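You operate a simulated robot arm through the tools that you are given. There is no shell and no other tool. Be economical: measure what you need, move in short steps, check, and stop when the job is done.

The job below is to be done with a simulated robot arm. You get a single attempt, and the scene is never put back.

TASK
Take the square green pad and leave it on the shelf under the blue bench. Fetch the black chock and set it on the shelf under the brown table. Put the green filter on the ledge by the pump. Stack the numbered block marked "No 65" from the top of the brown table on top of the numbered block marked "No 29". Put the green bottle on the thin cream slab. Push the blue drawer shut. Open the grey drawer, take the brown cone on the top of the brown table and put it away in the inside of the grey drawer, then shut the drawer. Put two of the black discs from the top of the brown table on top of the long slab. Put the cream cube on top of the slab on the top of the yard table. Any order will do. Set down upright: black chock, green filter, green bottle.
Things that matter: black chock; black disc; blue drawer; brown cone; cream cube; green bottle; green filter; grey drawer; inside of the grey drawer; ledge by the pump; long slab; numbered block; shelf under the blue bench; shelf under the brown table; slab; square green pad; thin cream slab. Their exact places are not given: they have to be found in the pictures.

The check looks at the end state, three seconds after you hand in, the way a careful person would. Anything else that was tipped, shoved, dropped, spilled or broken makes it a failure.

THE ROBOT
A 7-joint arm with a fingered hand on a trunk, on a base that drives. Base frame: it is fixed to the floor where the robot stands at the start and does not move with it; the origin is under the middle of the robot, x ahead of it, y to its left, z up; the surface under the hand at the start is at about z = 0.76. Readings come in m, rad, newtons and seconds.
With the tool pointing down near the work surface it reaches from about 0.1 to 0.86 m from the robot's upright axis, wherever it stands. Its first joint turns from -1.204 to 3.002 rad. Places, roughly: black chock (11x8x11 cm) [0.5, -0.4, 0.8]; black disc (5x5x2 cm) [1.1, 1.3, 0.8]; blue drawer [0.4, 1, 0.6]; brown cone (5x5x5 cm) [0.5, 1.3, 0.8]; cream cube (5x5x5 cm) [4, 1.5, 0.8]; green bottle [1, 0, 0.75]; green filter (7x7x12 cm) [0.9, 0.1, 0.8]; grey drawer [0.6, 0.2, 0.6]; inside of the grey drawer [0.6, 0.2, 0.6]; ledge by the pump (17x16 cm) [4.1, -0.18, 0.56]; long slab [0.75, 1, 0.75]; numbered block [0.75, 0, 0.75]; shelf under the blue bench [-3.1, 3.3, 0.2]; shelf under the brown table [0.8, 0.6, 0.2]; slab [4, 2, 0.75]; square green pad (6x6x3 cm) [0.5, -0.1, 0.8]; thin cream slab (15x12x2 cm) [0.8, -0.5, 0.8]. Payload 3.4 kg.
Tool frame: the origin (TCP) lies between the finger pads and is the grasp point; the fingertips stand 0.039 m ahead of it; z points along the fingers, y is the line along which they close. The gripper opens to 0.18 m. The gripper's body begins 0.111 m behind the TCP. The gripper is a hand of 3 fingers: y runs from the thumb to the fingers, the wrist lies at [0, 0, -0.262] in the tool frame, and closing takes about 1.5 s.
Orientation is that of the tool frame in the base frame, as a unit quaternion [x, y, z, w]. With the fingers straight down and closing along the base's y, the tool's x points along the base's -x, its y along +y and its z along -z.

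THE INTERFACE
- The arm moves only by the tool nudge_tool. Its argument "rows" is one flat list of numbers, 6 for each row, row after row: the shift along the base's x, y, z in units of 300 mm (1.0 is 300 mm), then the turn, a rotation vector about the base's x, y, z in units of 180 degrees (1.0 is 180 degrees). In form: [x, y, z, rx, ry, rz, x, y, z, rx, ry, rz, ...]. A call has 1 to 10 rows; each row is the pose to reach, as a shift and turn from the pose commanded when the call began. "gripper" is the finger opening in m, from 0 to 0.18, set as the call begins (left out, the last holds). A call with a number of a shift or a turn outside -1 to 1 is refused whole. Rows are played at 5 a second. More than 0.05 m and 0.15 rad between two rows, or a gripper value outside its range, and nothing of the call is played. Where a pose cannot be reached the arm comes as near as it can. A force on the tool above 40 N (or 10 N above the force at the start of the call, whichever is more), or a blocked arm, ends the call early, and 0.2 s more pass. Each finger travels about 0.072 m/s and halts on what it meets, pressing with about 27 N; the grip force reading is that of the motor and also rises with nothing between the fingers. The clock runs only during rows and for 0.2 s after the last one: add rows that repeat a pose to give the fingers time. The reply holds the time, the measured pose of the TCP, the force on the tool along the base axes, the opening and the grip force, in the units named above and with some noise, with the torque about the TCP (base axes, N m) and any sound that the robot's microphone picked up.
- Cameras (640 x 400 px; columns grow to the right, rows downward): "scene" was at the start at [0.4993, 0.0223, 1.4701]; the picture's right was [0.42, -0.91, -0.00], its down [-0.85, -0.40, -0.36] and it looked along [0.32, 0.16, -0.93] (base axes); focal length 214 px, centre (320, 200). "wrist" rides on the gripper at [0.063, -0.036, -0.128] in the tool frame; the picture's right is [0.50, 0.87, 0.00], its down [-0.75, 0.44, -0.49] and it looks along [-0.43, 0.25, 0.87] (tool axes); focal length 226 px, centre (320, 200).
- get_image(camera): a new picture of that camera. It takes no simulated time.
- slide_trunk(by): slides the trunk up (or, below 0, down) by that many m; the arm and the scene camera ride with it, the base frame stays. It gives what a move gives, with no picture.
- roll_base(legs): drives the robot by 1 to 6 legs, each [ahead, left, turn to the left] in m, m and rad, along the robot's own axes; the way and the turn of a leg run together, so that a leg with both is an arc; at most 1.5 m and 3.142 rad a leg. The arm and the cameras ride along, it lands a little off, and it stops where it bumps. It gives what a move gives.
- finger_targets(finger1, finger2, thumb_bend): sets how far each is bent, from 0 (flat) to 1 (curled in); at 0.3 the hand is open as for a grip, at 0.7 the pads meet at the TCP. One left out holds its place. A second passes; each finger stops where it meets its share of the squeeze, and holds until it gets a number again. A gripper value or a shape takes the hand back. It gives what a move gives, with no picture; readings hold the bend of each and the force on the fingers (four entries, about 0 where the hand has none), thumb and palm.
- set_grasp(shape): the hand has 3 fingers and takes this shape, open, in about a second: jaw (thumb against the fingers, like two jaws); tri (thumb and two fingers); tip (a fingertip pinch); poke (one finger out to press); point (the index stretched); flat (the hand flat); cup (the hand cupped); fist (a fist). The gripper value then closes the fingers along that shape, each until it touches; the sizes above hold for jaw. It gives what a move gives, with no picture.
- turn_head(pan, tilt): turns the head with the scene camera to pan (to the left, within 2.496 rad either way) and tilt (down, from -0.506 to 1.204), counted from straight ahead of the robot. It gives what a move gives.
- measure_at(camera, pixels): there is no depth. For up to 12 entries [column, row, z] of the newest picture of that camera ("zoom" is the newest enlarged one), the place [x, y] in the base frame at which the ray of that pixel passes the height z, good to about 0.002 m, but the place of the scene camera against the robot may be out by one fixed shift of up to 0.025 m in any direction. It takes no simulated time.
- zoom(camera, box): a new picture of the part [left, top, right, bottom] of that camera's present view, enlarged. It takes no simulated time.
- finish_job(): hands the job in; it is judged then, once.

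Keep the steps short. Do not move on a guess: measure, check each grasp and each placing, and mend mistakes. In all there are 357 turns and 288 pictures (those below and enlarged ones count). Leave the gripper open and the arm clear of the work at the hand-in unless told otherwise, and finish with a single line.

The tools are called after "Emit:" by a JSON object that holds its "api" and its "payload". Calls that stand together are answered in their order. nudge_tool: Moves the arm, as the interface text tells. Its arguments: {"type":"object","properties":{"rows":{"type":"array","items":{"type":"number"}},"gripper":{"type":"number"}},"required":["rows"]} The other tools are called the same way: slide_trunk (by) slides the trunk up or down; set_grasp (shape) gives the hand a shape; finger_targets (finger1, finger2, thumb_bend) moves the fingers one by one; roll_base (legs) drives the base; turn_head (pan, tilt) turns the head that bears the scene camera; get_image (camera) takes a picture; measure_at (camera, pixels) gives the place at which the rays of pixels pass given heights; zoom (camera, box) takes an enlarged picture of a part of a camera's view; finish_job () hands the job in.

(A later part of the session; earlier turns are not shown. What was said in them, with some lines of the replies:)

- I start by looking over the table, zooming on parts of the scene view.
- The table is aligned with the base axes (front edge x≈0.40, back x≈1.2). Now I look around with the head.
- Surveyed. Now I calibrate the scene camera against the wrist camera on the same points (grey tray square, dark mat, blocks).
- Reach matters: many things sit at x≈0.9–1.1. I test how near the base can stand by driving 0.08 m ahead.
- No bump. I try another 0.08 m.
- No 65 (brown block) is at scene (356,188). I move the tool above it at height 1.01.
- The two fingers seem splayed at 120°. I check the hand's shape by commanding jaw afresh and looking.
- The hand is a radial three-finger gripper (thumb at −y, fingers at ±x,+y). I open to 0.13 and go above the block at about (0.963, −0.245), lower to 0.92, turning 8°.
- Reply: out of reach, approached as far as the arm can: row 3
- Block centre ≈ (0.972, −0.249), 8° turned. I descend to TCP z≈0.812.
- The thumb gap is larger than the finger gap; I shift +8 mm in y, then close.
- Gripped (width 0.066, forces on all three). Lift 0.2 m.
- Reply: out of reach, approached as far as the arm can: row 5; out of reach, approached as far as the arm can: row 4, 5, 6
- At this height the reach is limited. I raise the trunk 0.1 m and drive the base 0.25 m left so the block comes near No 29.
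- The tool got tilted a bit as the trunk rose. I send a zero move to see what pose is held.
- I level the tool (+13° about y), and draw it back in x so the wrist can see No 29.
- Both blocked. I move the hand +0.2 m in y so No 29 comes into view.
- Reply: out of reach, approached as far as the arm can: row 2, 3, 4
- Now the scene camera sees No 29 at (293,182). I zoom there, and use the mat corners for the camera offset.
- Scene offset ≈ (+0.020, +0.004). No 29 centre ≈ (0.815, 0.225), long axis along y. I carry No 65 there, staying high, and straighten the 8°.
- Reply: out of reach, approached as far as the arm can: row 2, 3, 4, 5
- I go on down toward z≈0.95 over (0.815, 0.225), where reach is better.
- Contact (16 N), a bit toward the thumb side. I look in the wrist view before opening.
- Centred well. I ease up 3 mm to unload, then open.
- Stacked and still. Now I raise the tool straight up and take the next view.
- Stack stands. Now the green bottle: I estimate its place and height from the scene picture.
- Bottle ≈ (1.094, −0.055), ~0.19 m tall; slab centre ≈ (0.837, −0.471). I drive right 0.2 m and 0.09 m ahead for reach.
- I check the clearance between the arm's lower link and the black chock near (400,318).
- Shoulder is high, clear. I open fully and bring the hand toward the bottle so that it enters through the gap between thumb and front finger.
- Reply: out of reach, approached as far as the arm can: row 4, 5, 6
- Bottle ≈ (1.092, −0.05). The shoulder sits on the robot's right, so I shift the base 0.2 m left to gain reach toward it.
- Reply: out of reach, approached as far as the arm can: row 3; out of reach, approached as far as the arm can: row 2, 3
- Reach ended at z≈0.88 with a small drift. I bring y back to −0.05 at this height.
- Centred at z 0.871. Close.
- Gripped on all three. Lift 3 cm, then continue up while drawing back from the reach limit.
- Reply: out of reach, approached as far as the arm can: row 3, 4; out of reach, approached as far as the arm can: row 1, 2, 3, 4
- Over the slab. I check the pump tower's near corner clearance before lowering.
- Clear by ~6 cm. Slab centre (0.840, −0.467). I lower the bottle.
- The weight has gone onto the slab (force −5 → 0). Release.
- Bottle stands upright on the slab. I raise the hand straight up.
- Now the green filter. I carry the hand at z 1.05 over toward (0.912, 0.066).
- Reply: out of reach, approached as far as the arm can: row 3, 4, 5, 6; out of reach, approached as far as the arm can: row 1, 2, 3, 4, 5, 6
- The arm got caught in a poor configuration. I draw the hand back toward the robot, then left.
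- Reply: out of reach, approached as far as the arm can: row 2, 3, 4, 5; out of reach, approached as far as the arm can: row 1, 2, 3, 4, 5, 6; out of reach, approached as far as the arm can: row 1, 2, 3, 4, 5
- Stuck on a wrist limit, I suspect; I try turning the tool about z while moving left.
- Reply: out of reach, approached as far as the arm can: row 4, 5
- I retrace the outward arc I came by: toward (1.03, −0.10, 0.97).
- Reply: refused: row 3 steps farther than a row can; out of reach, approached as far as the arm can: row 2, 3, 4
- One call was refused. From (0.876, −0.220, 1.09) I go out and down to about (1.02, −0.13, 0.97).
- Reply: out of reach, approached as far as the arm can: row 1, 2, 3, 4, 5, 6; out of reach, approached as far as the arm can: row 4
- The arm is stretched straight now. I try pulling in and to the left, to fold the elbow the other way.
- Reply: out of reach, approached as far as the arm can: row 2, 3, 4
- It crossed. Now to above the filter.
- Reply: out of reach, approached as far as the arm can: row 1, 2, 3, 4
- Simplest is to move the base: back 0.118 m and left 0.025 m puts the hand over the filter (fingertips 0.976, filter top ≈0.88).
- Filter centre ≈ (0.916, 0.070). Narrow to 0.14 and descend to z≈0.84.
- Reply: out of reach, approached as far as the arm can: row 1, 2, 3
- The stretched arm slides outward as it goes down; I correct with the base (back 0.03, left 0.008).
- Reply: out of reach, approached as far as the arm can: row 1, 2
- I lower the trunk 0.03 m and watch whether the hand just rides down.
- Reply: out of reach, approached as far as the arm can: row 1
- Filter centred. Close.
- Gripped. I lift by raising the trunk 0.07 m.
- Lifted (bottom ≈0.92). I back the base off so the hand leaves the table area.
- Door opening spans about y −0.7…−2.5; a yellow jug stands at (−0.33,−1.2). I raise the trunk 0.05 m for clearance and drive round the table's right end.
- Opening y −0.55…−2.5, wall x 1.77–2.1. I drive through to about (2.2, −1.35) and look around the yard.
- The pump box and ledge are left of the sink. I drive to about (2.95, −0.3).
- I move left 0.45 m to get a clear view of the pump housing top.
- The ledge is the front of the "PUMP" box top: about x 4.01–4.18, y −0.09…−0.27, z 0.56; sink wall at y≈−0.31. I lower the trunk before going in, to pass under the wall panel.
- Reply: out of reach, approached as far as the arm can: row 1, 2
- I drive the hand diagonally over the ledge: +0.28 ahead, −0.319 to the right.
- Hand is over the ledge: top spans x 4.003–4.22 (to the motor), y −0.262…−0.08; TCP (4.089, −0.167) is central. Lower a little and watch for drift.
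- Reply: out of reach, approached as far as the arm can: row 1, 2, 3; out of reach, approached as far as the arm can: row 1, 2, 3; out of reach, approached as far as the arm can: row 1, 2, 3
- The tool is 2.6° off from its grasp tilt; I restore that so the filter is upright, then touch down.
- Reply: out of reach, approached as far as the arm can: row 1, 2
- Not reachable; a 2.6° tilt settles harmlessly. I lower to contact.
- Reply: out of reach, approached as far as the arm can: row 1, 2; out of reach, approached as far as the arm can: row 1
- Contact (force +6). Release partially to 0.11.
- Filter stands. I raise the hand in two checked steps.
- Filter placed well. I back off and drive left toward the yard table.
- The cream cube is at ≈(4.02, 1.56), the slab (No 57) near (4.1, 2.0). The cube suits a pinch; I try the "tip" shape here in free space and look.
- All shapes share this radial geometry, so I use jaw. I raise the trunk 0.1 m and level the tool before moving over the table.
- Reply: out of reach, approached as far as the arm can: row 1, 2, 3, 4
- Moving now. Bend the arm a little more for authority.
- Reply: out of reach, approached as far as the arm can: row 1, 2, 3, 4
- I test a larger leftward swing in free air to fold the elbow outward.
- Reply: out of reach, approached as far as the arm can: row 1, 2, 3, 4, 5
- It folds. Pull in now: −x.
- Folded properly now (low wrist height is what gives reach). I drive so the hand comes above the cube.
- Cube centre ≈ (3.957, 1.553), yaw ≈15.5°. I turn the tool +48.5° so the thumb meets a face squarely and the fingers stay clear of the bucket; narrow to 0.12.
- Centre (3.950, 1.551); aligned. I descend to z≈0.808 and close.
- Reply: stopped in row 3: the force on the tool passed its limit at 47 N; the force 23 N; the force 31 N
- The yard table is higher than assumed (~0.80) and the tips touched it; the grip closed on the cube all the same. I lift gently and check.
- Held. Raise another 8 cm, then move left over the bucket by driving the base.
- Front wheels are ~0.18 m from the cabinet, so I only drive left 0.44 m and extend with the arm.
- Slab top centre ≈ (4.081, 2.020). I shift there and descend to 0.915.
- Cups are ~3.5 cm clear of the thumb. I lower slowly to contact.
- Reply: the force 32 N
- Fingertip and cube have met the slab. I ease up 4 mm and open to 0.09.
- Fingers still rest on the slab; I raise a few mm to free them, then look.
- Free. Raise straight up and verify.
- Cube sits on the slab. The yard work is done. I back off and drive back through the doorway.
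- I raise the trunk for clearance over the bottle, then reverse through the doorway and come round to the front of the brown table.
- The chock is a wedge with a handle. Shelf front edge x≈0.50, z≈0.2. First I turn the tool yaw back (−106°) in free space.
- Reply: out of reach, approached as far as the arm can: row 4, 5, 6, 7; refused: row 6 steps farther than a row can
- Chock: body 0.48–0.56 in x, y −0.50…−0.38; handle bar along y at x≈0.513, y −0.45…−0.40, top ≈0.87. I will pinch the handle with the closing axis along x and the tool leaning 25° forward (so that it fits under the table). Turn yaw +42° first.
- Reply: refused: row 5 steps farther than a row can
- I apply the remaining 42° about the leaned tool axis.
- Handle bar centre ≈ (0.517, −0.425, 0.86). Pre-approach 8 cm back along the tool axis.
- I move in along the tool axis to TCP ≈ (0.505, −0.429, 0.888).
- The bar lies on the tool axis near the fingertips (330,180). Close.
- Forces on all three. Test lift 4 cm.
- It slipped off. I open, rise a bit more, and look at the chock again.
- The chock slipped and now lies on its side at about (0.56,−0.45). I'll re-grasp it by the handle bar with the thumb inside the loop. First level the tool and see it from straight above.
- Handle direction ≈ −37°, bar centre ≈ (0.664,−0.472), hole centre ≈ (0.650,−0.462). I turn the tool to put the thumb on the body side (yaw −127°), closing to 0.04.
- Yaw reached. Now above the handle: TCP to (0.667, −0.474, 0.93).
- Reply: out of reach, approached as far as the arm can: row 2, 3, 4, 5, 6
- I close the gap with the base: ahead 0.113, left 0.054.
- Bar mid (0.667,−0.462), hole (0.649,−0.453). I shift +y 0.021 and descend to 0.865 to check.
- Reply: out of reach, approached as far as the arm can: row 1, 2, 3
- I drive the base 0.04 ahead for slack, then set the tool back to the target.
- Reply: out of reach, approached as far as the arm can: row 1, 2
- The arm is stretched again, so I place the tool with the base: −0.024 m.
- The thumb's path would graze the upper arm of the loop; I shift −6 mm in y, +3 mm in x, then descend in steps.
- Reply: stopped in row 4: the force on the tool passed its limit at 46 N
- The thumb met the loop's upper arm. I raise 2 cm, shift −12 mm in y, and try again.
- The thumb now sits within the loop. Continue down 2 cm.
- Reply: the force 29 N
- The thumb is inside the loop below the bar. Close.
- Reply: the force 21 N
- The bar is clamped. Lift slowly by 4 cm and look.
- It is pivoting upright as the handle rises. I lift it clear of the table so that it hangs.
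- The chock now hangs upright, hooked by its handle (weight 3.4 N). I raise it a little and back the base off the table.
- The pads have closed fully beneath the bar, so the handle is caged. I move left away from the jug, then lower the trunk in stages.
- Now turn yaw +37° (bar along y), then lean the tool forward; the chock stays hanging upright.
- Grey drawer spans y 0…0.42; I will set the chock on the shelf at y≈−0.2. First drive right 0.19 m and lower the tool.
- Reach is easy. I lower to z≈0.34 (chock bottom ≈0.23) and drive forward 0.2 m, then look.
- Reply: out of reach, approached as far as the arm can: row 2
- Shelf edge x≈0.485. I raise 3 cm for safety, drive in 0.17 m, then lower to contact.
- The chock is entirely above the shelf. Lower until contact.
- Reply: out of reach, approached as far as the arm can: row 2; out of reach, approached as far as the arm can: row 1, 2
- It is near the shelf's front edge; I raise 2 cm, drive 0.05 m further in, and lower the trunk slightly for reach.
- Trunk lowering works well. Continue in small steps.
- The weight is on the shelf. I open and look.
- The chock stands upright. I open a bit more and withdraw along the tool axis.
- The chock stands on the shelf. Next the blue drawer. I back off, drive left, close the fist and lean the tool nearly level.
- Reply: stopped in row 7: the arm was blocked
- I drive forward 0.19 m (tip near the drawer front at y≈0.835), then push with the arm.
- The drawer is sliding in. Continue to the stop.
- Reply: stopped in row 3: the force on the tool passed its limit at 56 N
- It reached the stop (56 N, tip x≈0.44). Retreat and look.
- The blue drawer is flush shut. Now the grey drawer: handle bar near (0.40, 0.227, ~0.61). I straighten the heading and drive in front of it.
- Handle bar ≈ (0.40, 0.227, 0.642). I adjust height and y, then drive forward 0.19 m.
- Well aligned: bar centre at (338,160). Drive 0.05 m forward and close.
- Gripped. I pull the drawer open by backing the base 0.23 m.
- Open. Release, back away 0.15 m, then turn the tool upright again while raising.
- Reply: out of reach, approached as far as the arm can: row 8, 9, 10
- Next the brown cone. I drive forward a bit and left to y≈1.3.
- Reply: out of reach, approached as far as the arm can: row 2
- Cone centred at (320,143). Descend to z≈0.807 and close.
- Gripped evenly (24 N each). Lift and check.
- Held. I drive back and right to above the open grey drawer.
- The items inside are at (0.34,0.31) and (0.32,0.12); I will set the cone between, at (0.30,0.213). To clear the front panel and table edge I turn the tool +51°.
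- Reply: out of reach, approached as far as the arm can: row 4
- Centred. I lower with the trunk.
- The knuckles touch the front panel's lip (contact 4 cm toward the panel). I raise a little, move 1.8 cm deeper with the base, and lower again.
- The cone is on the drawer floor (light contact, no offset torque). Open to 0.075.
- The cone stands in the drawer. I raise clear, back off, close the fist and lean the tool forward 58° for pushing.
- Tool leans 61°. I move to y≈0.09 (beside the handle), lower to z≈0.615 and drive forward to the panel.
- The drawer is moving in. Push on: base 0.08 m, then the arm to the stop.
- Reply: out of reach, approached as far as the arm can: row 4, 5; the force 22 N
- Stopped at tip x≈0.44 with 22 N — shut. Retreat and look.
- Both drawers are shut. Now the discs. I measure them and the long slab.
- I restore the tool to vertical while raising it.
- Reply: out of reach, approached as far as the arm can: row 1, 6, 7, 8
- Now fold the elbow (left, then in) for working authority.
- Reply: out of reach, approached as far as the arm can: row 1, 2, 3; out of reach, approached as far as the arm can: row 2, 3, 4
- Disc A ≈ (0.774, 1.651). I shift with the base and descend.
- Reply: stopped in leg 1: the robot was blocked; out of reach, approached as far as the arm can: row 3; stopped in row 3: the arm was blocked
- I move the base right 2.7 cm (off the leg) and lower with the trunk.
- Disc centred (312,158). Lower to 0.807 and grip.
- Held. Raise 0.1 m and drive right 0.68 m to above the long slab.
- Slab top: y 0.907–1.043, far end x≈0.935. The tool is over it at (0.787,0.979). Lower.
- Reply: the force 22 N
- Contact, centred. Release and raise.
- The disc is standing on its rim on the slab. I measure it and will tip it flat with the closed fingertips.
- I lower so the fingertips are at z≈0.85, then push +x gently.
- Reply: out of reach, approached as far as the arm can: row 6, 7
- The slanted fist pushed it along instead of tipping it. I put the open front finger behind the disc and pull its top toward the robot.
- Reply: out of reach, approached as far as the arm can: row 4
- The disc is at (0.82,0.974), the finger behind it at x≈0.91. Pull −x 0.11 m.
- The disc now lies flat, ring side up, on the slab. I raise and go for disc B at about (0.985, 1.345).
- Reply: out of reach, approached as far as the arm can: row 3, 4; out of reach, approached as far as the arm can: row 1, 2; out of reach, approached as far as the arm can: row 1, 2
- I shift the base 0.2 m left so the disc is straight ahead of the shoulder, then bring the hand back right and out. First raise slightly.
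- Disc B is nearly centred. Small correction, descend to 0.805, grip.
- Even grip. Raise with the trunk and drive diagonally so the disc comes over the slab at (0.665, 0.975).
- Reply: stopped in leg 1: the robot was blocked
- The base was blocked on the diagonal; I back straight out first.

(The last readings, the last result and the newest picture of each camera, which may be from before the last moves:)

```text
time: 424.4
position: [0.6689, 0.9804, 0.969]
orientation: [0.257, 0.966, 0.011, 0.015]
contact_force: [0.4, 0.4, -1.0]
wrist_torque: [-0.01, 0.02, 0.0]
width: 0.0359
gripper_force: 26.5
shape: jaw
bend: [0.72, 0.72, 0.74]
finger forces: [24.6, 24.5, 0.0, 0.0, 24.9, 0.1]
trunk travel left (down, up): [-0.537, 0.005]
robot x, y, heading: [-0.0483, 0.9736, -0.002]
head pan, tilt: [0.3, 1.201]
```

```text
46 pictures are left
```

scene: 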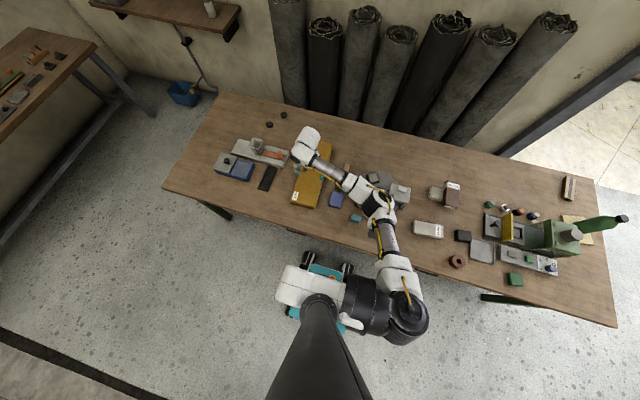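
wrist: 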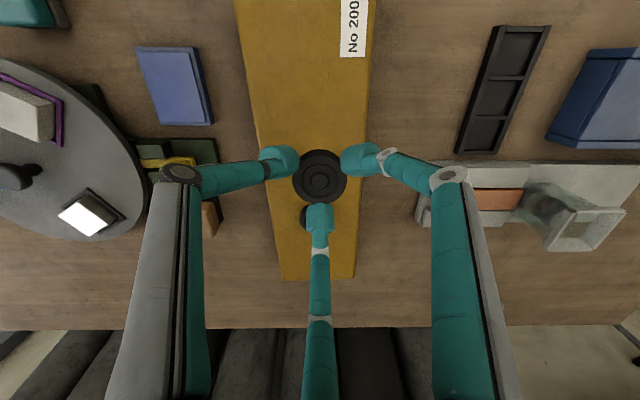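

Emit:
{"api": "measure_at", "payload": {"camera": "wrist", "pixels": [[304, 216, 0.825], [303, 205, 0.825]]}}

Emit:
{"api": "slide_trunk", "payload": {"by": -0.09}}

Emit:
{"api": "slide_trunk", "payload": {"by": -0.014}}

```text
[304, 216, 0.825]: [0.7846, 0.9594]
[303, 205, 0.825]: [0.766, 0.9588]
```

```text
time: 425.7
position: [0.6676, 0.9805, 0.8816]
orientation: [0.257, 0.966, 0.011, 0.018]
contact_force: [0.6, 0.7, -0.4]
wrist_torque: [-0.01, 0.0, 0.03]
width: 0.0358
gripper_force: 27.1
shape: jaw
bend: [0.72, 0.72, 0.74]
finger forces: [24.5, 24.5, 0.0, 0.0, 24.9, 0.0]
trunk travel left (down, up): [-0.447, 0.095]
robot x, y, heading: [-0.0484, 0.9738, -0.005]
head pan, tilt: [0.3, 1.201]
```

```text
time: 426.3
position: [0.668, 0.9801, 0.8661]
orientation: [0.256, 0.967, 0.01, 0.017]
contact_force: [0.5, -0.2, -0.4]
wrist_torque: [-0.03, 0.0, -0.01]
width: 0.0359
gripper_force: 27.1
shape: jaw
bend: [0.72, 0.72, 0.74]
finger forces: [24.5, 24.5, 0.1, 0.0, 24.9, 0.0]
trunk travel left (down, up): [-0.433, 0.109]
robot x, y, heading: [-0.0475, 0.9746, -0.006]
head pan, tilt: [0.3, 1.201]
```

Emit:
{"api": "slide_trunk", "payload": {"by": -0.007}}

Emit:
{"api": "slide_trunk", "payload": {"by": -0.004}}

```text
time: 426.9
position: [0.6677, 0.9803, 0.8596]
orientation: [0.257, 0.966, 0.01, 0.017]
contact_force: [0.2, -0.7, -1.2]
wrist_torque: [0.0, -0.03, 0.01]
width: 0.0355
gripper_force: 26.7
shape: jaw
bend: [0.72, 0.72, 0.74]
finger forces: [24.5, 24.4, 0.1, 0.0, 25.0, 0.1]
trunk travel left (down, up): [-0.426, 0.116]
robot x, y, heading: [-0.0489, 0.9768, -0.005]
head pan, tilt: [0.3, 1.201]
```

```text
time: 427.4
position: [0.6671, 0.9798, 0.8555]
orientation: [0.256, 0.966, 0.011, 0.018]
contact_force: [-0.2, -0.2, -1.1]
wrist_torque: [-0.01, -0.02, 0.0]
width: 0.0358
gripper_force: 27.0
shape: jaw
bend: [0.72, 0.72, 0.74]
finger forces: [24.6, 24.4, 0.1, 0.0, 24.9, 0.1]
trunk travel left (down, up): [-0.422, 0.12]
robot x, y, heading: [-0.0493, 0.9723, -0.002]
head pan, tilt: [0.3, 1.201]
```

Emit:
{"api": "slide_trunk", "payload": {"by": -0.003}}

Emit:
{"api": "slide_trunk", "payload": {"by": -0.003}}

```text
time: 427.9
position: [0.6677, 0.9804, 0.8537]
orientation: [0.257, 0.966, 0.012, 0.018]
contact_force: [0.4, 0.1, 7.0]
wrist_torque: [-0.1, 0.1, 0.02]
width: 0.0358
gripper_force: 26.7
shape: jaw
bend: [0.72, 0.72, 0.74]
finger forces: [25.3, 25.3, 0.1, 0.1, 25.9, 0.0]
trunk travel left (down, up): [-0.419, 0.123]
robot x, y, heading: [-0.0476, 0.9738, -0.008]
head pan, tilt: [0.3, 1.201]
```

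```text
time: 428.4
position: [0.6674, 0.9789, 0.8525]
orientation: [0.256, 0.966, 0.013, 0.02]
contact_force: [0.9, -0.6, 17.9]
wrist_torque: [-0.05, 0.01, 0.04]
width: 0.0366
gripper_force: 27.5
shape: jaw
bend: [0.72, 0.72, 0.75]
finger forces: [27.1, 27.1, 0.1, 0.2, 27.8, 0.0]
trunk travel left (down, up): [-0.416, 0.126]
robot x, y, heading: [-0.0514, 0.9745, -0.007]
head pan, tilt: [0.3, 1.201]
```

Contact. Ease up 3 mm, open and check before rising.

Emit:
{"api": "slide_trunk", "payload": {"by": 0.003}}

Emit:
{"api": "nudge_tool", "payload": {"rows": [0, 0, 0, 0, 0, 0, 0, 0, 0, 0, 0, 0, 0, 0, 0, 0, 0, 0, 0, 0, 0, 0, 0, 0], "gripper": 0.085}}

Emit:
{"api": "get_image", "payload": {"camera": "wrist"}}

```text
time: 429.0
position: [0.6665, 0.9817, 0.8534]
orientation: [0.257, 0.966, 0.011, 0.017]
contact_force: [4.6, -1.5, 11.6]
wrist_torque: [-0.07, -0.12, 0.08]
width: 0.0363
gripper_force: 27.2
shape: jaw
bend: [0.72, 0.72, 0.75]
finger forces: [26.2, 28.1, 0.0, 0.0, 26.5, 0.0]
trunk travel left (down, up): [-0.419, 0.123]
robot x, y, heading: [-0.0485, 0.9734, -0.006]
head pan, tilt: [0.3, 1.201]
```

```text
time: 430.0
position: [0.6674, 0.9791, 0.8518]
orientation: [0.257, 0.966, 0.011, 0.017]
contact_force: [0.3, -0.1, 0.6]
wrist_torque: [-0.01, -0.03, 0.02]
width: 0.0845
gripper_force: 0.1
shape: jaw
bend: [0.71, 0.71, 0.73]
finger forces: [0.1, 0.0, 0.0, 0.0, 0.1, 0.0]
trunk travel left (down, up): [-0.419, 0.123]
robot x, y, heading: [-0.0518, 0.974, -0.009]
head pan, tilt: [0.3, 1.201]
```

```text
45 pictures are left
```

wrist: 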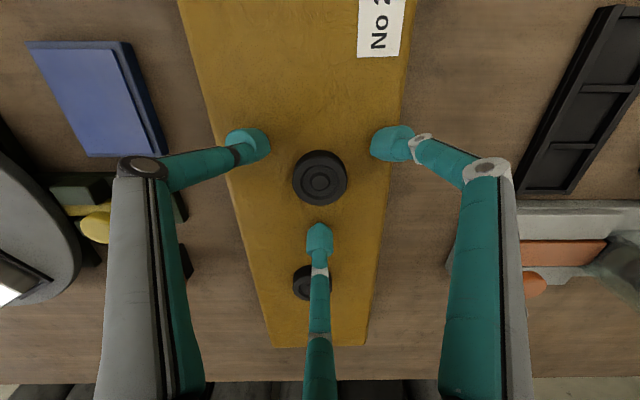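

Both discs lie flat on the slab. Now the pad. I raise, back clear of the table, drive right and in over the pad.

Emit:
{"api": "slide_trunk", "payload": {"by": 0.11}}

Emit:
{"api": "roll_base", "payload": {"legs": [[-0.37, 0, 0.006], [0, -1.13, 0], [0.16, 0, 0]]}}

Emit:
{"api": "get_image", "payload": {"camera": "wrist"}}

```text
time: 431.4
position: [0.6688, 0.9805, 0.9629]
orientation: [0.256, 0.966, 0.01, 0.016]
contact_force: [1.1, -0.2, 0.4]
wrist_torque: [-0.03, -0.04, -0.01]
width: 0.0845
gripper_force: 0.0
shape: jaw
bend: [0.71, 0.71, 0.73]
finger forces: [0.1, 0.0, 0.0, 0.0, 0.1, 0.0]
trunk travel left (down, up): [-0.529, 0.013]
robot x, y, heading: [-0.0488, 0.9714, -0.001]
head pan, tilt: [0.3, 1.201]
```

```text
time: 440.1
position: [0.461, -0.1382, 0.9626]
orientation: [0.252, 0.967, 0.009, 0.017]
contact_force: [-0.1, -0.1, 0.5]
wrist_torque: [-0.02, -0.01, 0.04]
width: 0.0845
gripper_force: 0.1
shape: jaw
bend: [0.71, 0.71, 0.73]
finger forces: [0.0, 0.0, 0.1, 0.0, 0.0, 0.1]
trunk travel left (down, up): [-0.529, 0.013]
robot x, y, heading: [-0.2582, -0.1525, 0.009]
head pan, tilt: [0.3, 1.201]
```

```text
44 pictures are left
```

wrist: 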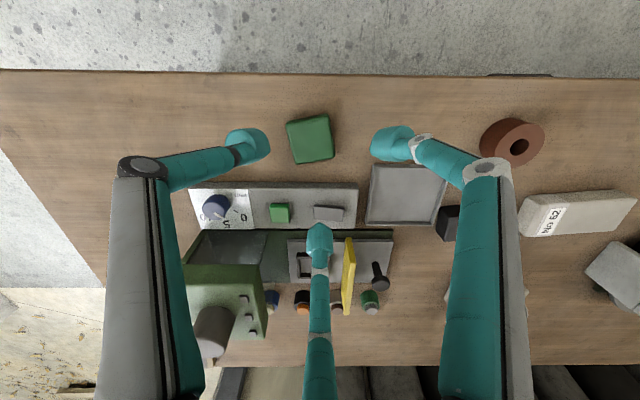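

Emit:
{"api": "measure_at", "payload": {"camera": "wrist", "pixels": [[288, 126, 0.792], [327, 116, 0.792], [334, 156, 0.792], [294, 163, 0.792], [320, 186, 0.79]]}}

```text
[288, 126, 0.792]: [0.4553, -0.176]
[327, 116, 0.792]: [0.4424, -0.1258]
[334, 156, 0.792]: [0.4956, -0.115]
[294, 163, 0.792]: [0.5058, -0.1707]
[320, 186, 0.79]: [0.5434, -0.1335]
```

Pad centre (0.475, −0.147), turned ≈10°. I turn the tool +39° so the thumb faces a side, and lower with the trunk.

Emit:
{"api": "nudge_tool", "payload": {"rows": [0.01, -0.01, 0, 0, 0, 0.045, 0.02, -0.02, 0, 0, 0, 0.09, 0.03, -0.027, 0, 0, 0, 0.135, 0.047, -0.03, 0, 0, 0, 0.18, 0.047, -0.03, 0, 0, 0, 0.217], "gripper": 0.11}}

Emit:
{"api": "slide_trunk", "payload": {"by": -0.1}}

Emit:
{"api": "get_image", "payload": {"camera": "wrist"}}

```text
time: 441.3
position: [0.4761, -0.1497, 0.9646]
orientation: [-0.088, 0.996, 0.018, 0.015]
contact_force: [0.3, -0.3, -0.6]
wrist_torque: [-0.01, -0.01, -0.02]
width: 0.1097
gripper_force: 0.0
shape: jaw
bend: [0.68, 0.68, 0.68]
finger forces: [0.0, 0.1, 0.0, 0.0, 0.0, 0.0]
trunk travel left (down, up): [-0.529, 0.013]
robot x, y, heading: [-0.2537, -0.1568, 0.004]
head pan, tilt: [0.3, 1.201]
```

```text
time: 442.6
position: [0.476, -0.1468, 0.863]
orientation: [-0.087, 0.996, 0.017, 0.014]
contact_force: [-0.4, -0.5, -0.2]
wrist_torque: [0.03, 0.0, 0.0]
width: 0.1097
gripper_force: 0.1
shape: jaw
bend: [0.68, 0.68, 0.68]
finger forces: [0.0, 0.1, 0.1, 0.0, 0.0, 0.1]
trunk travel left (down, up): [-0.429, 0.113]
robot x, y, heading: [-0.2541, -0.1517, 0.008]
head pan, tilt: [0.3, 1.201]
```

```text
43 pictures are left
```

wrist: 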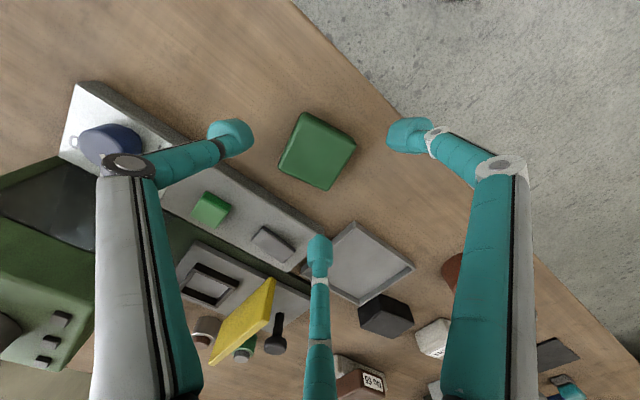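

Emit:
{"api": "nudge_tool", "payload": {"rows": [-0.01, 0, 0, 0, 0, 0, -0.01, 0, 0, 0, 0, 0], "gripper": 0.09}}

Emit:
{"api": "slide_trunk", "payload": {"by": -0.056}}

Emit:
{"api": "nudge_tool", "payload": {"rows": [0, 0, 0, 0, 0, 0, 0, 0, 0, 0, 0, 0, 0, 0, 0, 0, 0, 0, 0, 0, 0, 0, 0, 0, 0, 0, 0, 0, 0, 0], "gripper": 0.0}}

Emit:
{"api": "get_image", "payload": {"camera": "wrist"}}

```text
time: 443.2
position: [0.4697, -0.1466, 0.8636]
orientation: [-0.087, 0.996, 0.016, 0.013]
contact_force: [0.2, 0.7, -0.3]
wrist_torque: [0.02, 0.01, -0.01]
width: 0.0904
gripper_force: 0.0
shape: jaw
bend: [0.71, 0.71, 0.72]
finger forces: [0.1, 0.0, 0.1, 0.1, 0.0, 0.1]
trunk travel left (down, up): [-0.429, 0.113]
robot x, y, heading: [-0.255, -0.1489, 0.007]
head pan, tilt: [0.3, 1.201]
```

```text
time: 444.2
position: [0.4714, -0.1464, 0.8082]
orientation: [-0.086, 0.996, 0.017, 0.014]
contact_force: [0.4, 0.1, 0.0]
wrist_torque: [-0.01, 0.0, 0.02]
width: 0.0906
gripper_force: 0.1
shape: jaw
bend: [0.71, 0.71, 0.72]
finger forces: [0.0, 0.0, 0.0, 0.0, 0.0, 0.0]
trunk travel left (down, up): [-0.373, 0.169]
robot x, y, heading: [-0.2588, -0.153, 0.008]
head pan, tilt: [0.3, 1.201]
```

```text
time: 445.4
position: [0.4714, -0.1464, 0.8098]
orientation: [-0.086, 0.996, 0.017, 0.013]
contact_force: [-0.9, -0.4, -0.6]
wrist_torque: [-0.04, -0.02, -0.01]
width: 0.0593
gripper_force: 27.1
shape: jaw
bend: [0.72, 0.71, 0.75]
finger forces: [21.5, 22.0, 0.0, 0.0, 24.3, 0.0]
trunk travel left (down, up): [-0.373, 0.169]
robot x, y, heading: [-0.2565, -0.1528, -0.002]
head pan, tilt: [0.3, 1.201]
```

```text
42 pictures are left
```

wrist: 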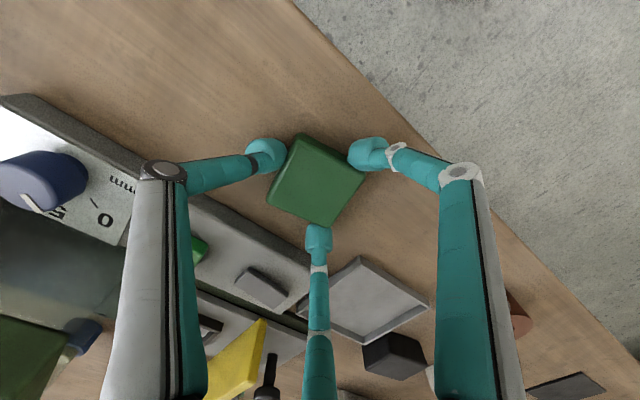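

Gripped. Lift, back off, and look round toward the blue bench.

Emit:
{"api": "slide_trunk", "payload": {"by": 0.12}}

Emit:
{"api": "roll_base", "payload": {"legs": [[-0.3, 0, 0]]}}

Emit:
{"api": "turn_head", "payload": {"pan": 2.3, "tilt": 0.35}}

Emit:
{"api": "get_image", "payload": {"camera": "scene"}}

```text
time: 446.9
position: [0.4724, -0.146, 0.927]
orientation: [-0.087, 0.996, 0.017, 0.013]
contact_force: [0.3, -0.5, -1.9]
wrist_torque: [0.0, 0.0, 0.01]
width: 0.0585
gripper_force: 27.8
shape: jaw
bend: [0.72, 0.71, 0.75]
finger forces: [21.5, 22.0, 0.1, 0.0, 24.2, 0.0]
trunk travel left (down, up): [-0.493, 0.049]
robot x, y, heading: [-0.257, -0.1556, 0.006]
head pan, tilt: [0.3, 1.201]
```

```text
time: 449.0
position: [0.1727, -0.1476, 0.9271]
orientation: [-0.086, 0.996, 0.017, 0.014]
contact_force: [0.0, 0.0, -0.3]
wrist_torque: [0.01, -0.01, -0.02]
width: 0.0588
gripper_force: 27.3
shape: jaw
bend: [0.72, 0.71, 0.75]
finger forces: [21.4, 22.1, 0.0, 0.1, 24.1, 0.0]
trunk travel left (down, up): [-0.493, 0.049]
robot x, y, heading: [-0.5568, -0.154, 0.008]
head pan, tilt: [0.3, 1.201]
```

```text
time: 450.9
position: [0.1712, -0.1478, 0.9293]
orientation: [-0.087, 0.996, 0.017, 0.015]
contact_force: [-0.1, -0.4, -2.0]
wrist_torque: [-0.03, -0.01, 0.01]
width: 0.0588
gripper_force: 27.5
shape: jaw
bend: [0.72, 0.71, 0.75]
finger forces: [21.5, 22.1, 0.0, 0.0, 24.2, 0.1]
trunk travel left (down, up): [-0.493, 0.049]
robot x, y, heading: [-0.559, -0.156, 0.003]
head pan, tilt: [2.3, 0.351]
```

```text
41 pictures are left
```

scene: 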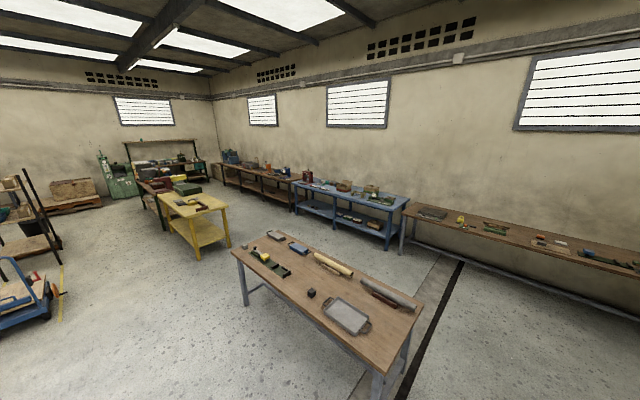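

Emit:
{"api": "measure_at", "payload": {"camera": "scene", "pixels": [[388, 250, 0.0], [297, 213, 0.0], [386, 237, 0.2], [300, 207, 0.2], [231, 250, 0.75], [384, 373, 0.75], [424, 310, 0.75], [283, 230, 0.75], [245, 305, 0.0], [402, 258, 0.0], [340, 220, 0.2], [232, 245, 0.0]]}}

Emit:
{"api": "zoom", "payload": {"camera": "scene", "box": [280, 170, 430, 270]}}

```text
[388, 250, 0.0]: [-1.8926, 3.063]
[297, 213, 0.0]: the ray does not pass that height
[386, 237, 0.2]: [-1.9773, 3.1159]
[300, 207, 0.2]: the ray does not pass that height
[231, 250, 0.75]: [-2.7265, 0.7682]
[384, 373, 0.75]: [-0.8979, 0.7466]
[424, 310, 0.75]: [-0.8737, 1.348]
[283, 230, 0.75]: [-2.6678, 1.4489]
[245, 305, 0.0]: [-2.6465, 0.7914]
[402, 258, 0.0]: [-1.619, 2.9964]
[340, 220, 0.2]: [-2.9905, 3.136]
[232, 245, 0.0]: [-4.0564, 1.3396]
```

```text
4.00 times, centred on (355, 220) of scene
```

zoom: 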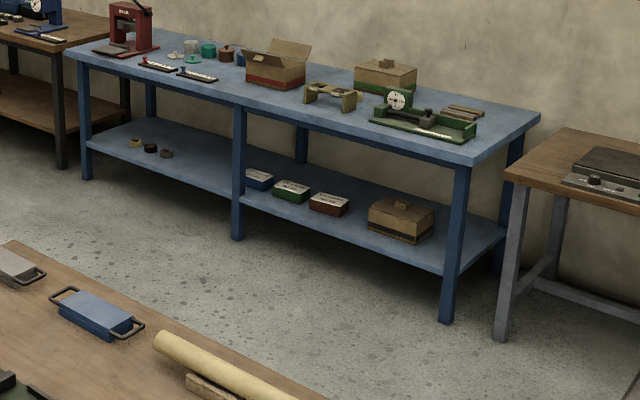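

Blue bench: front at y≈3.07, legs at x≈−1.9, −3.0, …; the left bay near x≈−3.3 is free. I turn to face +y and drive between the tables, checking on the way.

Emit:
{"api": "roll_base", "payload": {"legs": [[0, 0, 1.565], [1.0, -0.2, 0], [1.05, 0, 0]]}}

Emit:
{"api": "turn_head", "payload": {"pan": 0.8, "tilt": 0.5}}

Emit:
{"api": "get_image", "payload": {"camera": "scene"}}

```text
time: 465.0
position: [-0.3798, 2.6289, 0.9287]
orientation: [0.767, -0.642, -0.022, 0.002]
contact_force: [0.5, 0.0, -0.1]
wrist_torque: [-0.04, 0.01, -0.02]
width: 0.0581
gripper_force: 27.1
shape: jaw
bend: [0.72, 0.71, 0.75]
finger forces: [21.1, 22.0, 0.0, 0.1, 23.9, 0.0]
trunk travel left (down, up): [-0.493, 0.049]
robot x, y, heading: [-0.3702, 1.898, 1.581]
head pan, tilt: [2.3, 0.351]
```

```text
time: 466.6
position: [-0.3817, 2.6301, 0.9295]
orientation: [0.766, -0.642, -0.022, 0.0]
contact_force: [0.1, -0.1, -1.0]
wrist_torque: [0.01, -0.02, 0.0]
width: 0.0584
gripper_force: 27.1
shape: jaw
bend: [0.72, 0.71, 0.75]
finger forces: [21.2, 22.0, 0.0, 0.0, 24.0, 0.1]
trunk travel left (down, up): [-0.493, 0.049]
robot x, y, heading: [-0.3699, 1.8988, 1.582]
head pan, tilt: [0.799, 0.499]
```

```text
39 pictures are left
```

scene: 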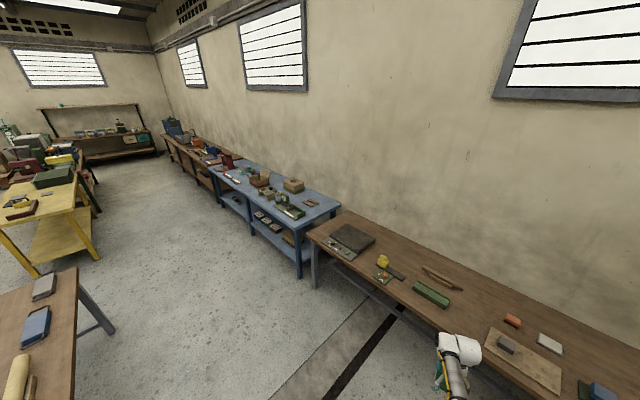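

Emit:
{"api": "measure_at", "payload": {"camera": "scene", "pixels": [[100, 258, 0.0], [35, 277, 0.0], [77, 185, 0.75], [113, 330, 0.0], [77, 270, 0.75], [300, 277, 0.0], [251, 233, 0.0], [222, 208, 0.0], [315, 287, 0.0], [312, 235, 0.75]]}}

```text
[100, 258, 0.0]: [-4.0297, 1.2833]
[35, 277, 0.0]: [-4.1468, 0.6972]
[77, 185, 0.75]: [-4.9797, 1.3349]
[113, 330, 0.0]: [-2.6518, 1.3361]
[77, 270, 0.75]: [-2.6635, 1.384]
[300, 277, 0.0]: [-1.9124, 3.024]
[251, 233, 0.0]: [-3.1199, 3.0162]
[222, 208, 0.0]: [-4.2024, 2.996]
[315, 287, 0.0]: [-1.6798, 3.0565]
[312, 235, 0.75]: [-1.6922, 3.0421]
```

The way along y≈1.9 is clear. Drive left 2.97 m.

Emit:
{"api": "roll_base", "payload": {"legs": [[0, 1.5, -0.011], [0, 1.47, 0]]}}

Emit:
{"api": "turn_head", "payload": {"pan": 0.0, "tilt": 0.8}}

Emit:
{"api": "get_image", "payload": {"camera": "scene"}}

```text
time: 481.0
position: [-3.3684, 2.575, 0.9306]
orientation: [0.771, -0.636, -0.023, 0.002]
contact_force: [0.7, 0.3, -0.9]
wrist_torque: [-0.01, 0.05, -0.03]
width: 0.0585
gripper_force: 27.6
shape: jaw
bend: [0.72, 0.71, 0.75]
finger forces: [21.3, 21.9, 0.1, 0.0, 23.9, 0.0]
trunk travel left (down, up): [-0.493, 0.049]
robot x, y, heading: [-3.3523, 1.8428, 1.598]
head pan, tilt: [0.799, 0.499]
```

```text
time: 482.1
position: [-3.3725, 2.5748, 0.931]
orientation: [0.772, -0.636, -0.022, 0.0]
contact_force: [-0.4, -0.4, -0.3]
wrist_torque: [0.02, 0.01, 0.02]
width: 0.0582
gripper_force: 27.2
shape: jaw
bend: [0.72, 0.71, 0.75]
finger forces: [21.3, 22.0, 0.0, 0.0, 23.8, 0.0]
trunk travel left (down, up): [-0.493, 0.049]
robot x, y, heading: [-3.3473, 1.8451, 1.599]
head pan, tilt: [0.0, 0.799]
```

```text
38 pictures are left
```

scene: 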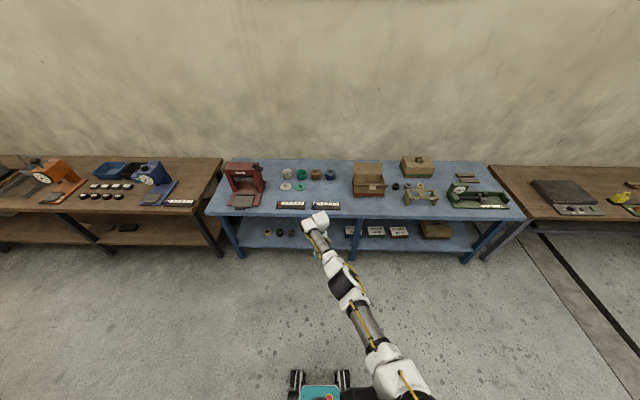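

Emit:
{"api": "zoom", "payload": {"camera": "scene", "box": [200, 190, 480, 280]}}

Emit:
{"api": "measure_at", "payload": {"camera": "zoom", "pixels": [[213, 180, 0.2], [155, 180, 0.2], [250, 225, 0.2], [150, 218, 0.2], [265, 180, 0.2], [560, 230, 0.2], [300, 92, 0.75], [345, 175, 0.25]]}}

```text
2.29 times, centred on (340, 235) of scene
```

zoom: 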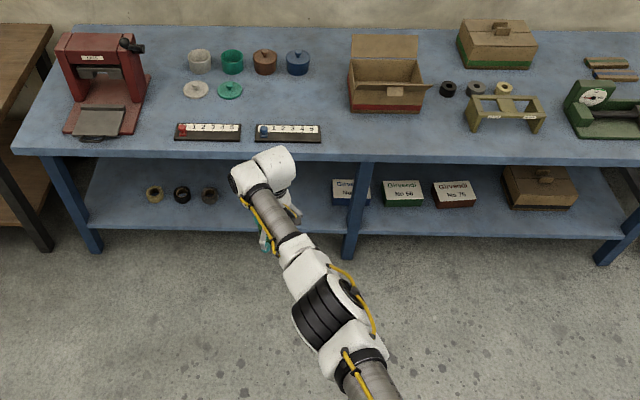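

```text
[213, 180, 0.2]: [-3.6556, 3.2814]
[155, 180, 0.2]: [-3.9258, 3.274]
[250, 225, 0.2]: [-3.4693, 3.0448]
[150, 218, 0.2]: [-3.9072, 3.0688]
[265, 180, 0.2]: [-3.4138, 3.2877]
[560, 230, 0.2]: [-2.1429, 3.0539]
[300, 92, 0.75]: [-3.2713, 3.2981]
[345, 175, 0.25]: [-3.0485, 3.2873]
```

Free shelf area around x −3.2…−3.55, front edge y≈3.05. I lower the trunk 0.3 m, then lean the tool forward 50° while lowering.

Emit:
{"api": "slide_trunk", "payload": {"by": -0.3}}

Emit:
{"api": "nudge_tool", "payload": {"rows": [0, 0, -0.05, 0.046, 0, 0, 0, 0, -0.1, 0.092, 0, 0, 0, 0, -0.16, 0.138, 0, 0, 0, 0, -0.24, 0.184, 0, 0, 0, 0, -0.34, 0.23, 0, 0, 0, 0, -0.45, 0.277, 0, 0, 0, 0, -0.57, 0.277, 0, 0, 0, 0, -0.69, 0.277, 0, 0]}}

Emit:
{"api": "get_image", "payload": {"camera": "wrist"}}

```text
time: 485.1
position: [-3.372, 2.5722, 0.6316]
orientation: [0.772, -0.636, -0.023, -0.001]
contact_force: [0.4, -0.3, -0.1]
wrist_torque: [0.02, -0.02, -0.03]
width: 0.0577
gripper_force: 27.2
shape: jaw
bend: [0.72, 0.71, 0.75]
finger forces: [21.3, 22.0, 0.1, 0.0, 23.7, 0.0]
trunk travel left (down, up): [-0.193, 0.349]
robot x, y, heading: [-3.3472, 1.8449, 1.603]
head pan, tilt: [0.0, 0.799]
```

```text
time: 486.9
position: [-3.3723, 2.5722, 0.4244]
orientation: [0.699, -0.568, -0.288, -0.326]
contact_force: [0.3, 0.6, -1.8]
wrist_torque: [-0.03, 0.01, 0.04]
width: 0.0576
gripper_force: 27.1
shape: jaw
bend: [0.72, 0.71, 0.75]
finger forces: [21.5, 21.7, 0.0, 0.1, 23.4, 0.0]
trunk travel left (down, up): [-0.193, 0.349]
robot x, y, heading: [-3.3466, 1.8449, 1.598]
head pan, tilt: [0.0, 0.799]
```

```text
36 pictures are left
```

wrist: 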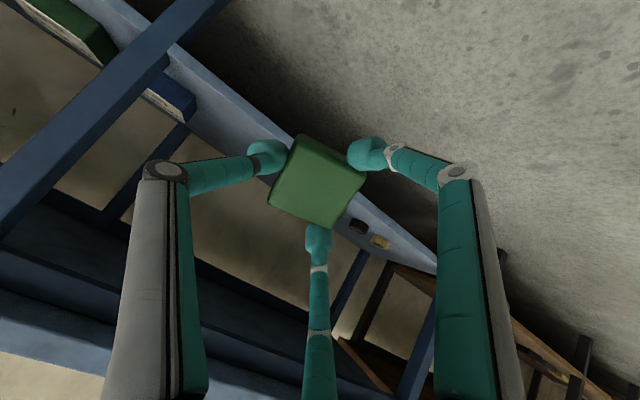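

Lean is 51°. I lower to z≈0.335 and drive in 0.6 m.

Emit:
{"api": "nudge_tool", "payload": {"rows": [0, 0, -0.1, 0, 0, 0, 0, 0, -0.2, 0, 0, 0, 0, 0, -0.3, 0, 0, 0]}}

Emit:
{"api": "roll_base", "payload": {"legs": [[0.4, 0, 0], [0.17, 0, 0]]}}

Emit:
{"api": "get_image", "payload": {"camera": "wrist"}}

```text
time: 487.7
position: [-3.3521, 2.5632, 0.3447]
orientation: [0.7, -0.566, -0.291, -0.325]
contact_force: [-1.1, -0.2, -1.6]
wrist_torque: [-0.08, -0.09, -0.07]
width: 0.0573
gripper_force: 27.2
shape: jaw
bend: [0.72, 0.71, 0.75]
finger forces: [21.5, 21.9, 0.1, 0.1, 23.7, 0.0]
out of reach, approached as far as the arm can: row 3
trunk travel left (down, up): [-0.193, 0.349]
robot x, y, heading: [-3.347, 1.8423, 1.6]
head pan, tilt: [0.0, 0.799]
```

```text
time: 491.3
position: [-3.3666, 3.1338, 0.3445]
orientation: [0.699, -0.567, -0.29, -0.325]
contact_force: [0.7, 0.2, -1.4]
wrist_torque: [-0.01, 0.01, 0.02]
width: 0.0573
gripper_force: 27.9
shape: jaw
bend: [0.72, 0.71, 0.75]
finger forces: [21.5, 22.0, 0.0, 0.0, 23.6, 0.0]
trunk travel left (down, up): [-0.193, 0.349]
robot x, y, heading: [-3.3664, 2.4154, 1.6]
head pan, tilt: [0.0, 0.799]
```

```text
35 pictures are left
```

wrist: 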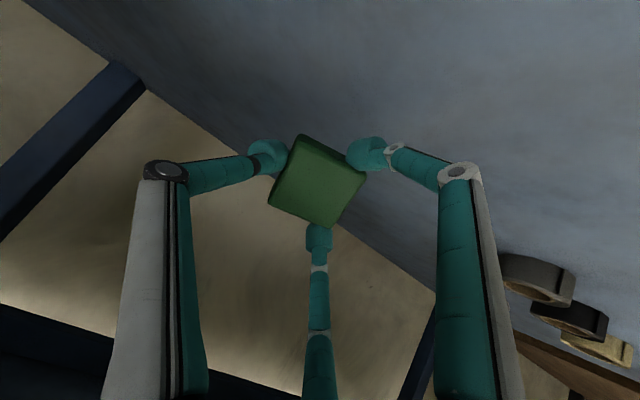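

Over the shelf. I go 3 cm further and lower with the trunk.

Emit:
{"api": "roll_base", "payload": {"legs": [[0.035, 0, 0]]}}

Emit:
{"api": "slide_trunk", "payload": {"by": -0.06}}

Emit:
{"api": "slide_trunk", "payload": {"by": -0.015}}

```text
time: 492.1
position: [-3.3677, 3.1678, 0.3435]
orientation: [0.699, -0.566, -0.29, -0.327]
contact_force: [0.2, 0.0, -0.6]
wrist_torque: [-0.02, 0.03, 0.0]
width: 0.0569
gripper_force: 27.3
shape: jaw
bend: [0.72, 0.71, 0.75]
finger forces: [21.6, 22.0, 0.1, 0.0, 23.5, 0.0]
trunk travel left (down, up): [-0.193, 0.349]
robot x, y, heading: [-3.3616, 2.4519, 1.597]
head pan, tilt: [0.0, 0.799]
```

```text
time: 493.0
position: [-3.3706, 3.1678, 0.2928]
orientation: [0.696, -0.565, -0.293, -0.331]
contact_force: [2.7, -0.5, 17.9]
wrist_torque: [-0.52, 0.23, 0.1]
width: 0.0577
gripper_force: 26.7
shape: jaw
bend: [0.74, 0.71, 0.75]
finger forces: [48.2, 28.0, 0.0, 0.0, 25.0, 0.0]
trunk travel left (down, up): [-0.134, 0.408]
robot x, y, heading: [-3.3623, 2.4527, 1.594]
head pan, tilt: [0.0, 0.799]
stopped: the force on the tool passed its limit at 46 N (the readings are from after the stop); the commanded pose is now the measured one
```

```text
time: 493.4
position: [-3.372, 3.171, 0.2929]
orientation: [0.695, -0.564, -0.296, -0.333]
contact_force: [3.7, -1.7, 20.9]
wrist_torque: [-0.66, 0.32, 0.09]
width: 0.0577
gripper_force: 27.3
shape: jaw
bend: [0.73, 0.71, 0.75]
finger forces: [53.1, 29.4, 0.1, 0.1, 24.8, 0.1]
trunk travel left (down, up): [-0.13, 0.412]
robot x, y, heading: [-3.3682, 2.4514, 1.6]
head pan, tilt: [0.0, 0.799]
stopped: the force on the tool passed its limit at 46 N (the readings are from after the stop); the commanded pose is now the measured one
```

Fingertip touches the shelf. Ease up 5 mm and release.

Emit:
{"api": "slide_trunk", "payload": {"by": 0.008}}

Emit:
{"api": "nudge_tool", "payload": {"rows": [0, 0, 0, 0, 0, 0, 0, 0, 0, 0, 0, 0, 0, 0, 0, 0, 0, 0, 0, 0, 0, 0, 0, 0, 0, 0, 0, 0, 0, 0], "gripper": 0.1}}

Emit:
{"api": "get_image", "payload": {"camera": "wrist"}}

```text
time: 494.0
position: [-3.371, 3.1683, 0.2946]
orientation: [0.697, -0.565, -0.293, -0.331]
contact_force: [1.0, -1.5, 4.7]
wrist_torque: [-0.28, 0.13, 0.01]
width: 0.0572
gripper_force: 26.8
shape: jaw
bend: [0.73, 0.71, 0.75]
finger forces: [31.5, 25.1, 0.0, 0.0, 23.5, 0.0]
trunk travel left (down, up): [-0.138, 0.404]
robot x, y, heading: [-3.3663, 2.448, 1.591]
head pan, tilt: [0.0, 0.799]
```

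```text
time: 495.2
position: [-3.3715, 3.1698, 0.297]
orientation: [0.696, -0.564, -0.295, -0.332]
contact_force: [1.7, 4.7, 13.8]
wrist_torque: [0.15, 0.06, -0.02]
width: 0.0884
gripper_force: 0.0
shape: jaw
bend: [0.74, 0.7, 0.7]
finger forces: [13.7, 0.1, 0.0, 0.0, 0.0, 0.0]
trunk travel left (down, up): [-0.138, 0.404]
robot x, y, heading: [-3.3636, 2.45, 1.593]
head pan, tilt: [0.0, 0.799]
```

```text
34 pictures are left
```

wrist: 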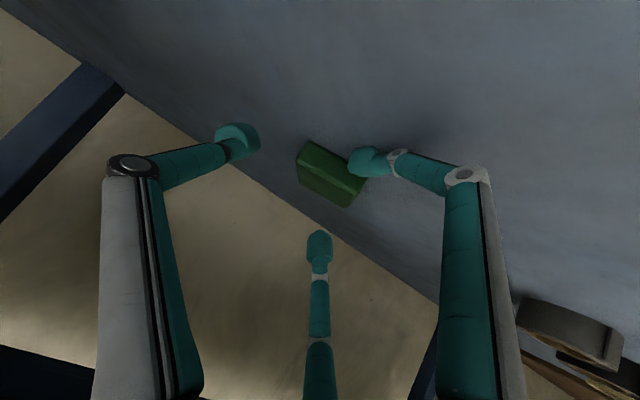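

The pad has dropped onto the shelf. Raise and back away, then look.

Emit:
{"api": "slide_trunk", "payload": {"by": 0.06}}

Emit:
{"api": "get_image", "payload": {"camera": "wrist"}}

```text
time: 496.2
position: [-3.3706, 3.1677, 0.3545]
orientation: [0.698, -0.564, -0.292, -0.33]
contact_force: [-0.6, 0.5, -0.9]
wrist_torque: [0.0, 0.01, 0.01]
width: 0.0997
gripper_force: 0.1
shape: jaw
bend: [0.7, 0.7, 0.7]
finger forces: [0.1, 0.0, 0.1, 0.0, 0.1, 0.0]
trunk travel left (down, up): [-0.198, 0.344]
robot x, y, heading: [-3.362, 2.4503, 1.589]
head pan, tilt: [0.0, 0.799]
```

```text
33 pictures are left
```

wrist: 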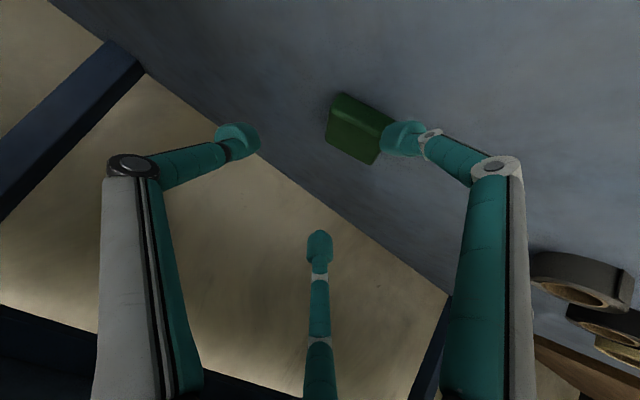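

Emit:
{"api": "measure_at", "payload": {"camera": "wrist", "pixels": [[358, 128, 0.24], [358, 128, 0.22]]}}

Emit:
{"api": "roll_base", "payload": {"legs": [[-0.5, 0, 0]]}}

Emit:
{"api": "zoom", "payload": {"camera": "scene", "box": [180, 120, 480, 300]}}

```text
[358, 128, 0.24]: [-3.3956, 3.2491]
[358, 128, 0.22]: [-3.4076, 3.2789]
```

```text
time: 499.1
position: [-3.3582, 2.6705, 0.356]
orientation: [0.696, -0.565, -0.293, -0.332]
contact_force: [1.0, 0.6, -0.4]
wrist_torque: [-0.01, -0.02, 0.01]
width: 0.0997
gripper_force: 0.2
shape: jaw
bend: [0.7, 0.7, 0.7]
finger forces: [0.0, 0.0, 0.1, 0.0, 0.0, 0.0]
trunk travel left (down, up): [-0.198, 0.344]
robot x, y, heading: [-3.3514, 1.9507, 1.596]
head pan, tilt: [0.0, 0.799]
```

```text
2.13 times, centred on (330, 210) of scene
```

zoom: 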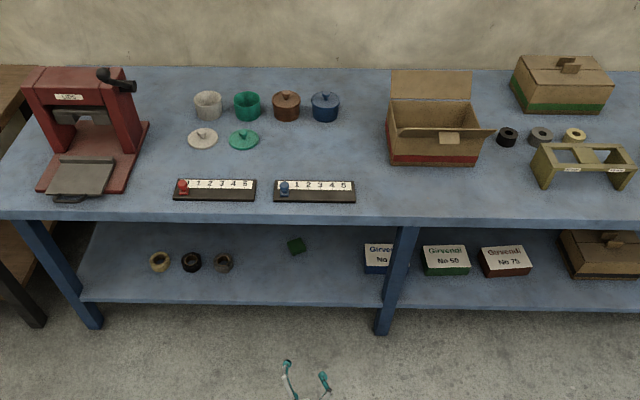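

The pad lies on the shelf, nothing else disturbed. A last check back at the brown table from here.

Emit:
{"api": "turn_head", "payload": {"pan": -1.9, "tilt": 0.2}}

Emit:
{"api": "zoom", "payload": {"camera": "scene", "box": [220, 140, 420, 265]}}

```text
time: 501.0
position: [-3.3593, 2.6687, 0.3559]
orientation: [0.696, -0.564, -0.295, -0.332]
contact_force: [-0.4, -0.3, -0.2]
wrist_torque: [-0.03, 0.03, 0.03]
width: 0.0994
gripper_force: 0.1
shape: jaw
bend: [0.7, 0.7, 0.7]
finger forces: [0.0, 0.0, 0.1, 0.0, 0.1, 0.1]
trunk travel left (down, up): [-0.198, 0.344]
robot x, y, heading: [-3.3507, 1.9535, 1.597]
head pan, tilt: [-1.901, 0.201]
```

```text
3.20 times, centred on (320, 202) of scene
```

zoom: 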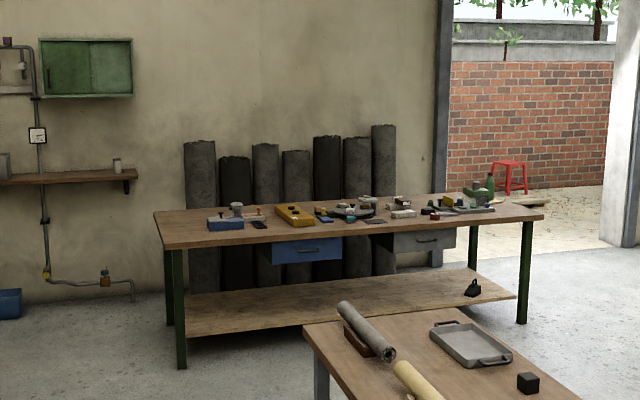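

Chock upright, both drawers shut, bottle and stack standing. The gripper is open and the arm is clear, so I hand in.

Emit:
{"api": "finish_job", "payload": {}}

```text
The job is handed in.
```

All nine jobs are done and handed in; on the way the black chock fell over on the table top, but it was picked up again and now stands upright on the shelf under the brown table.
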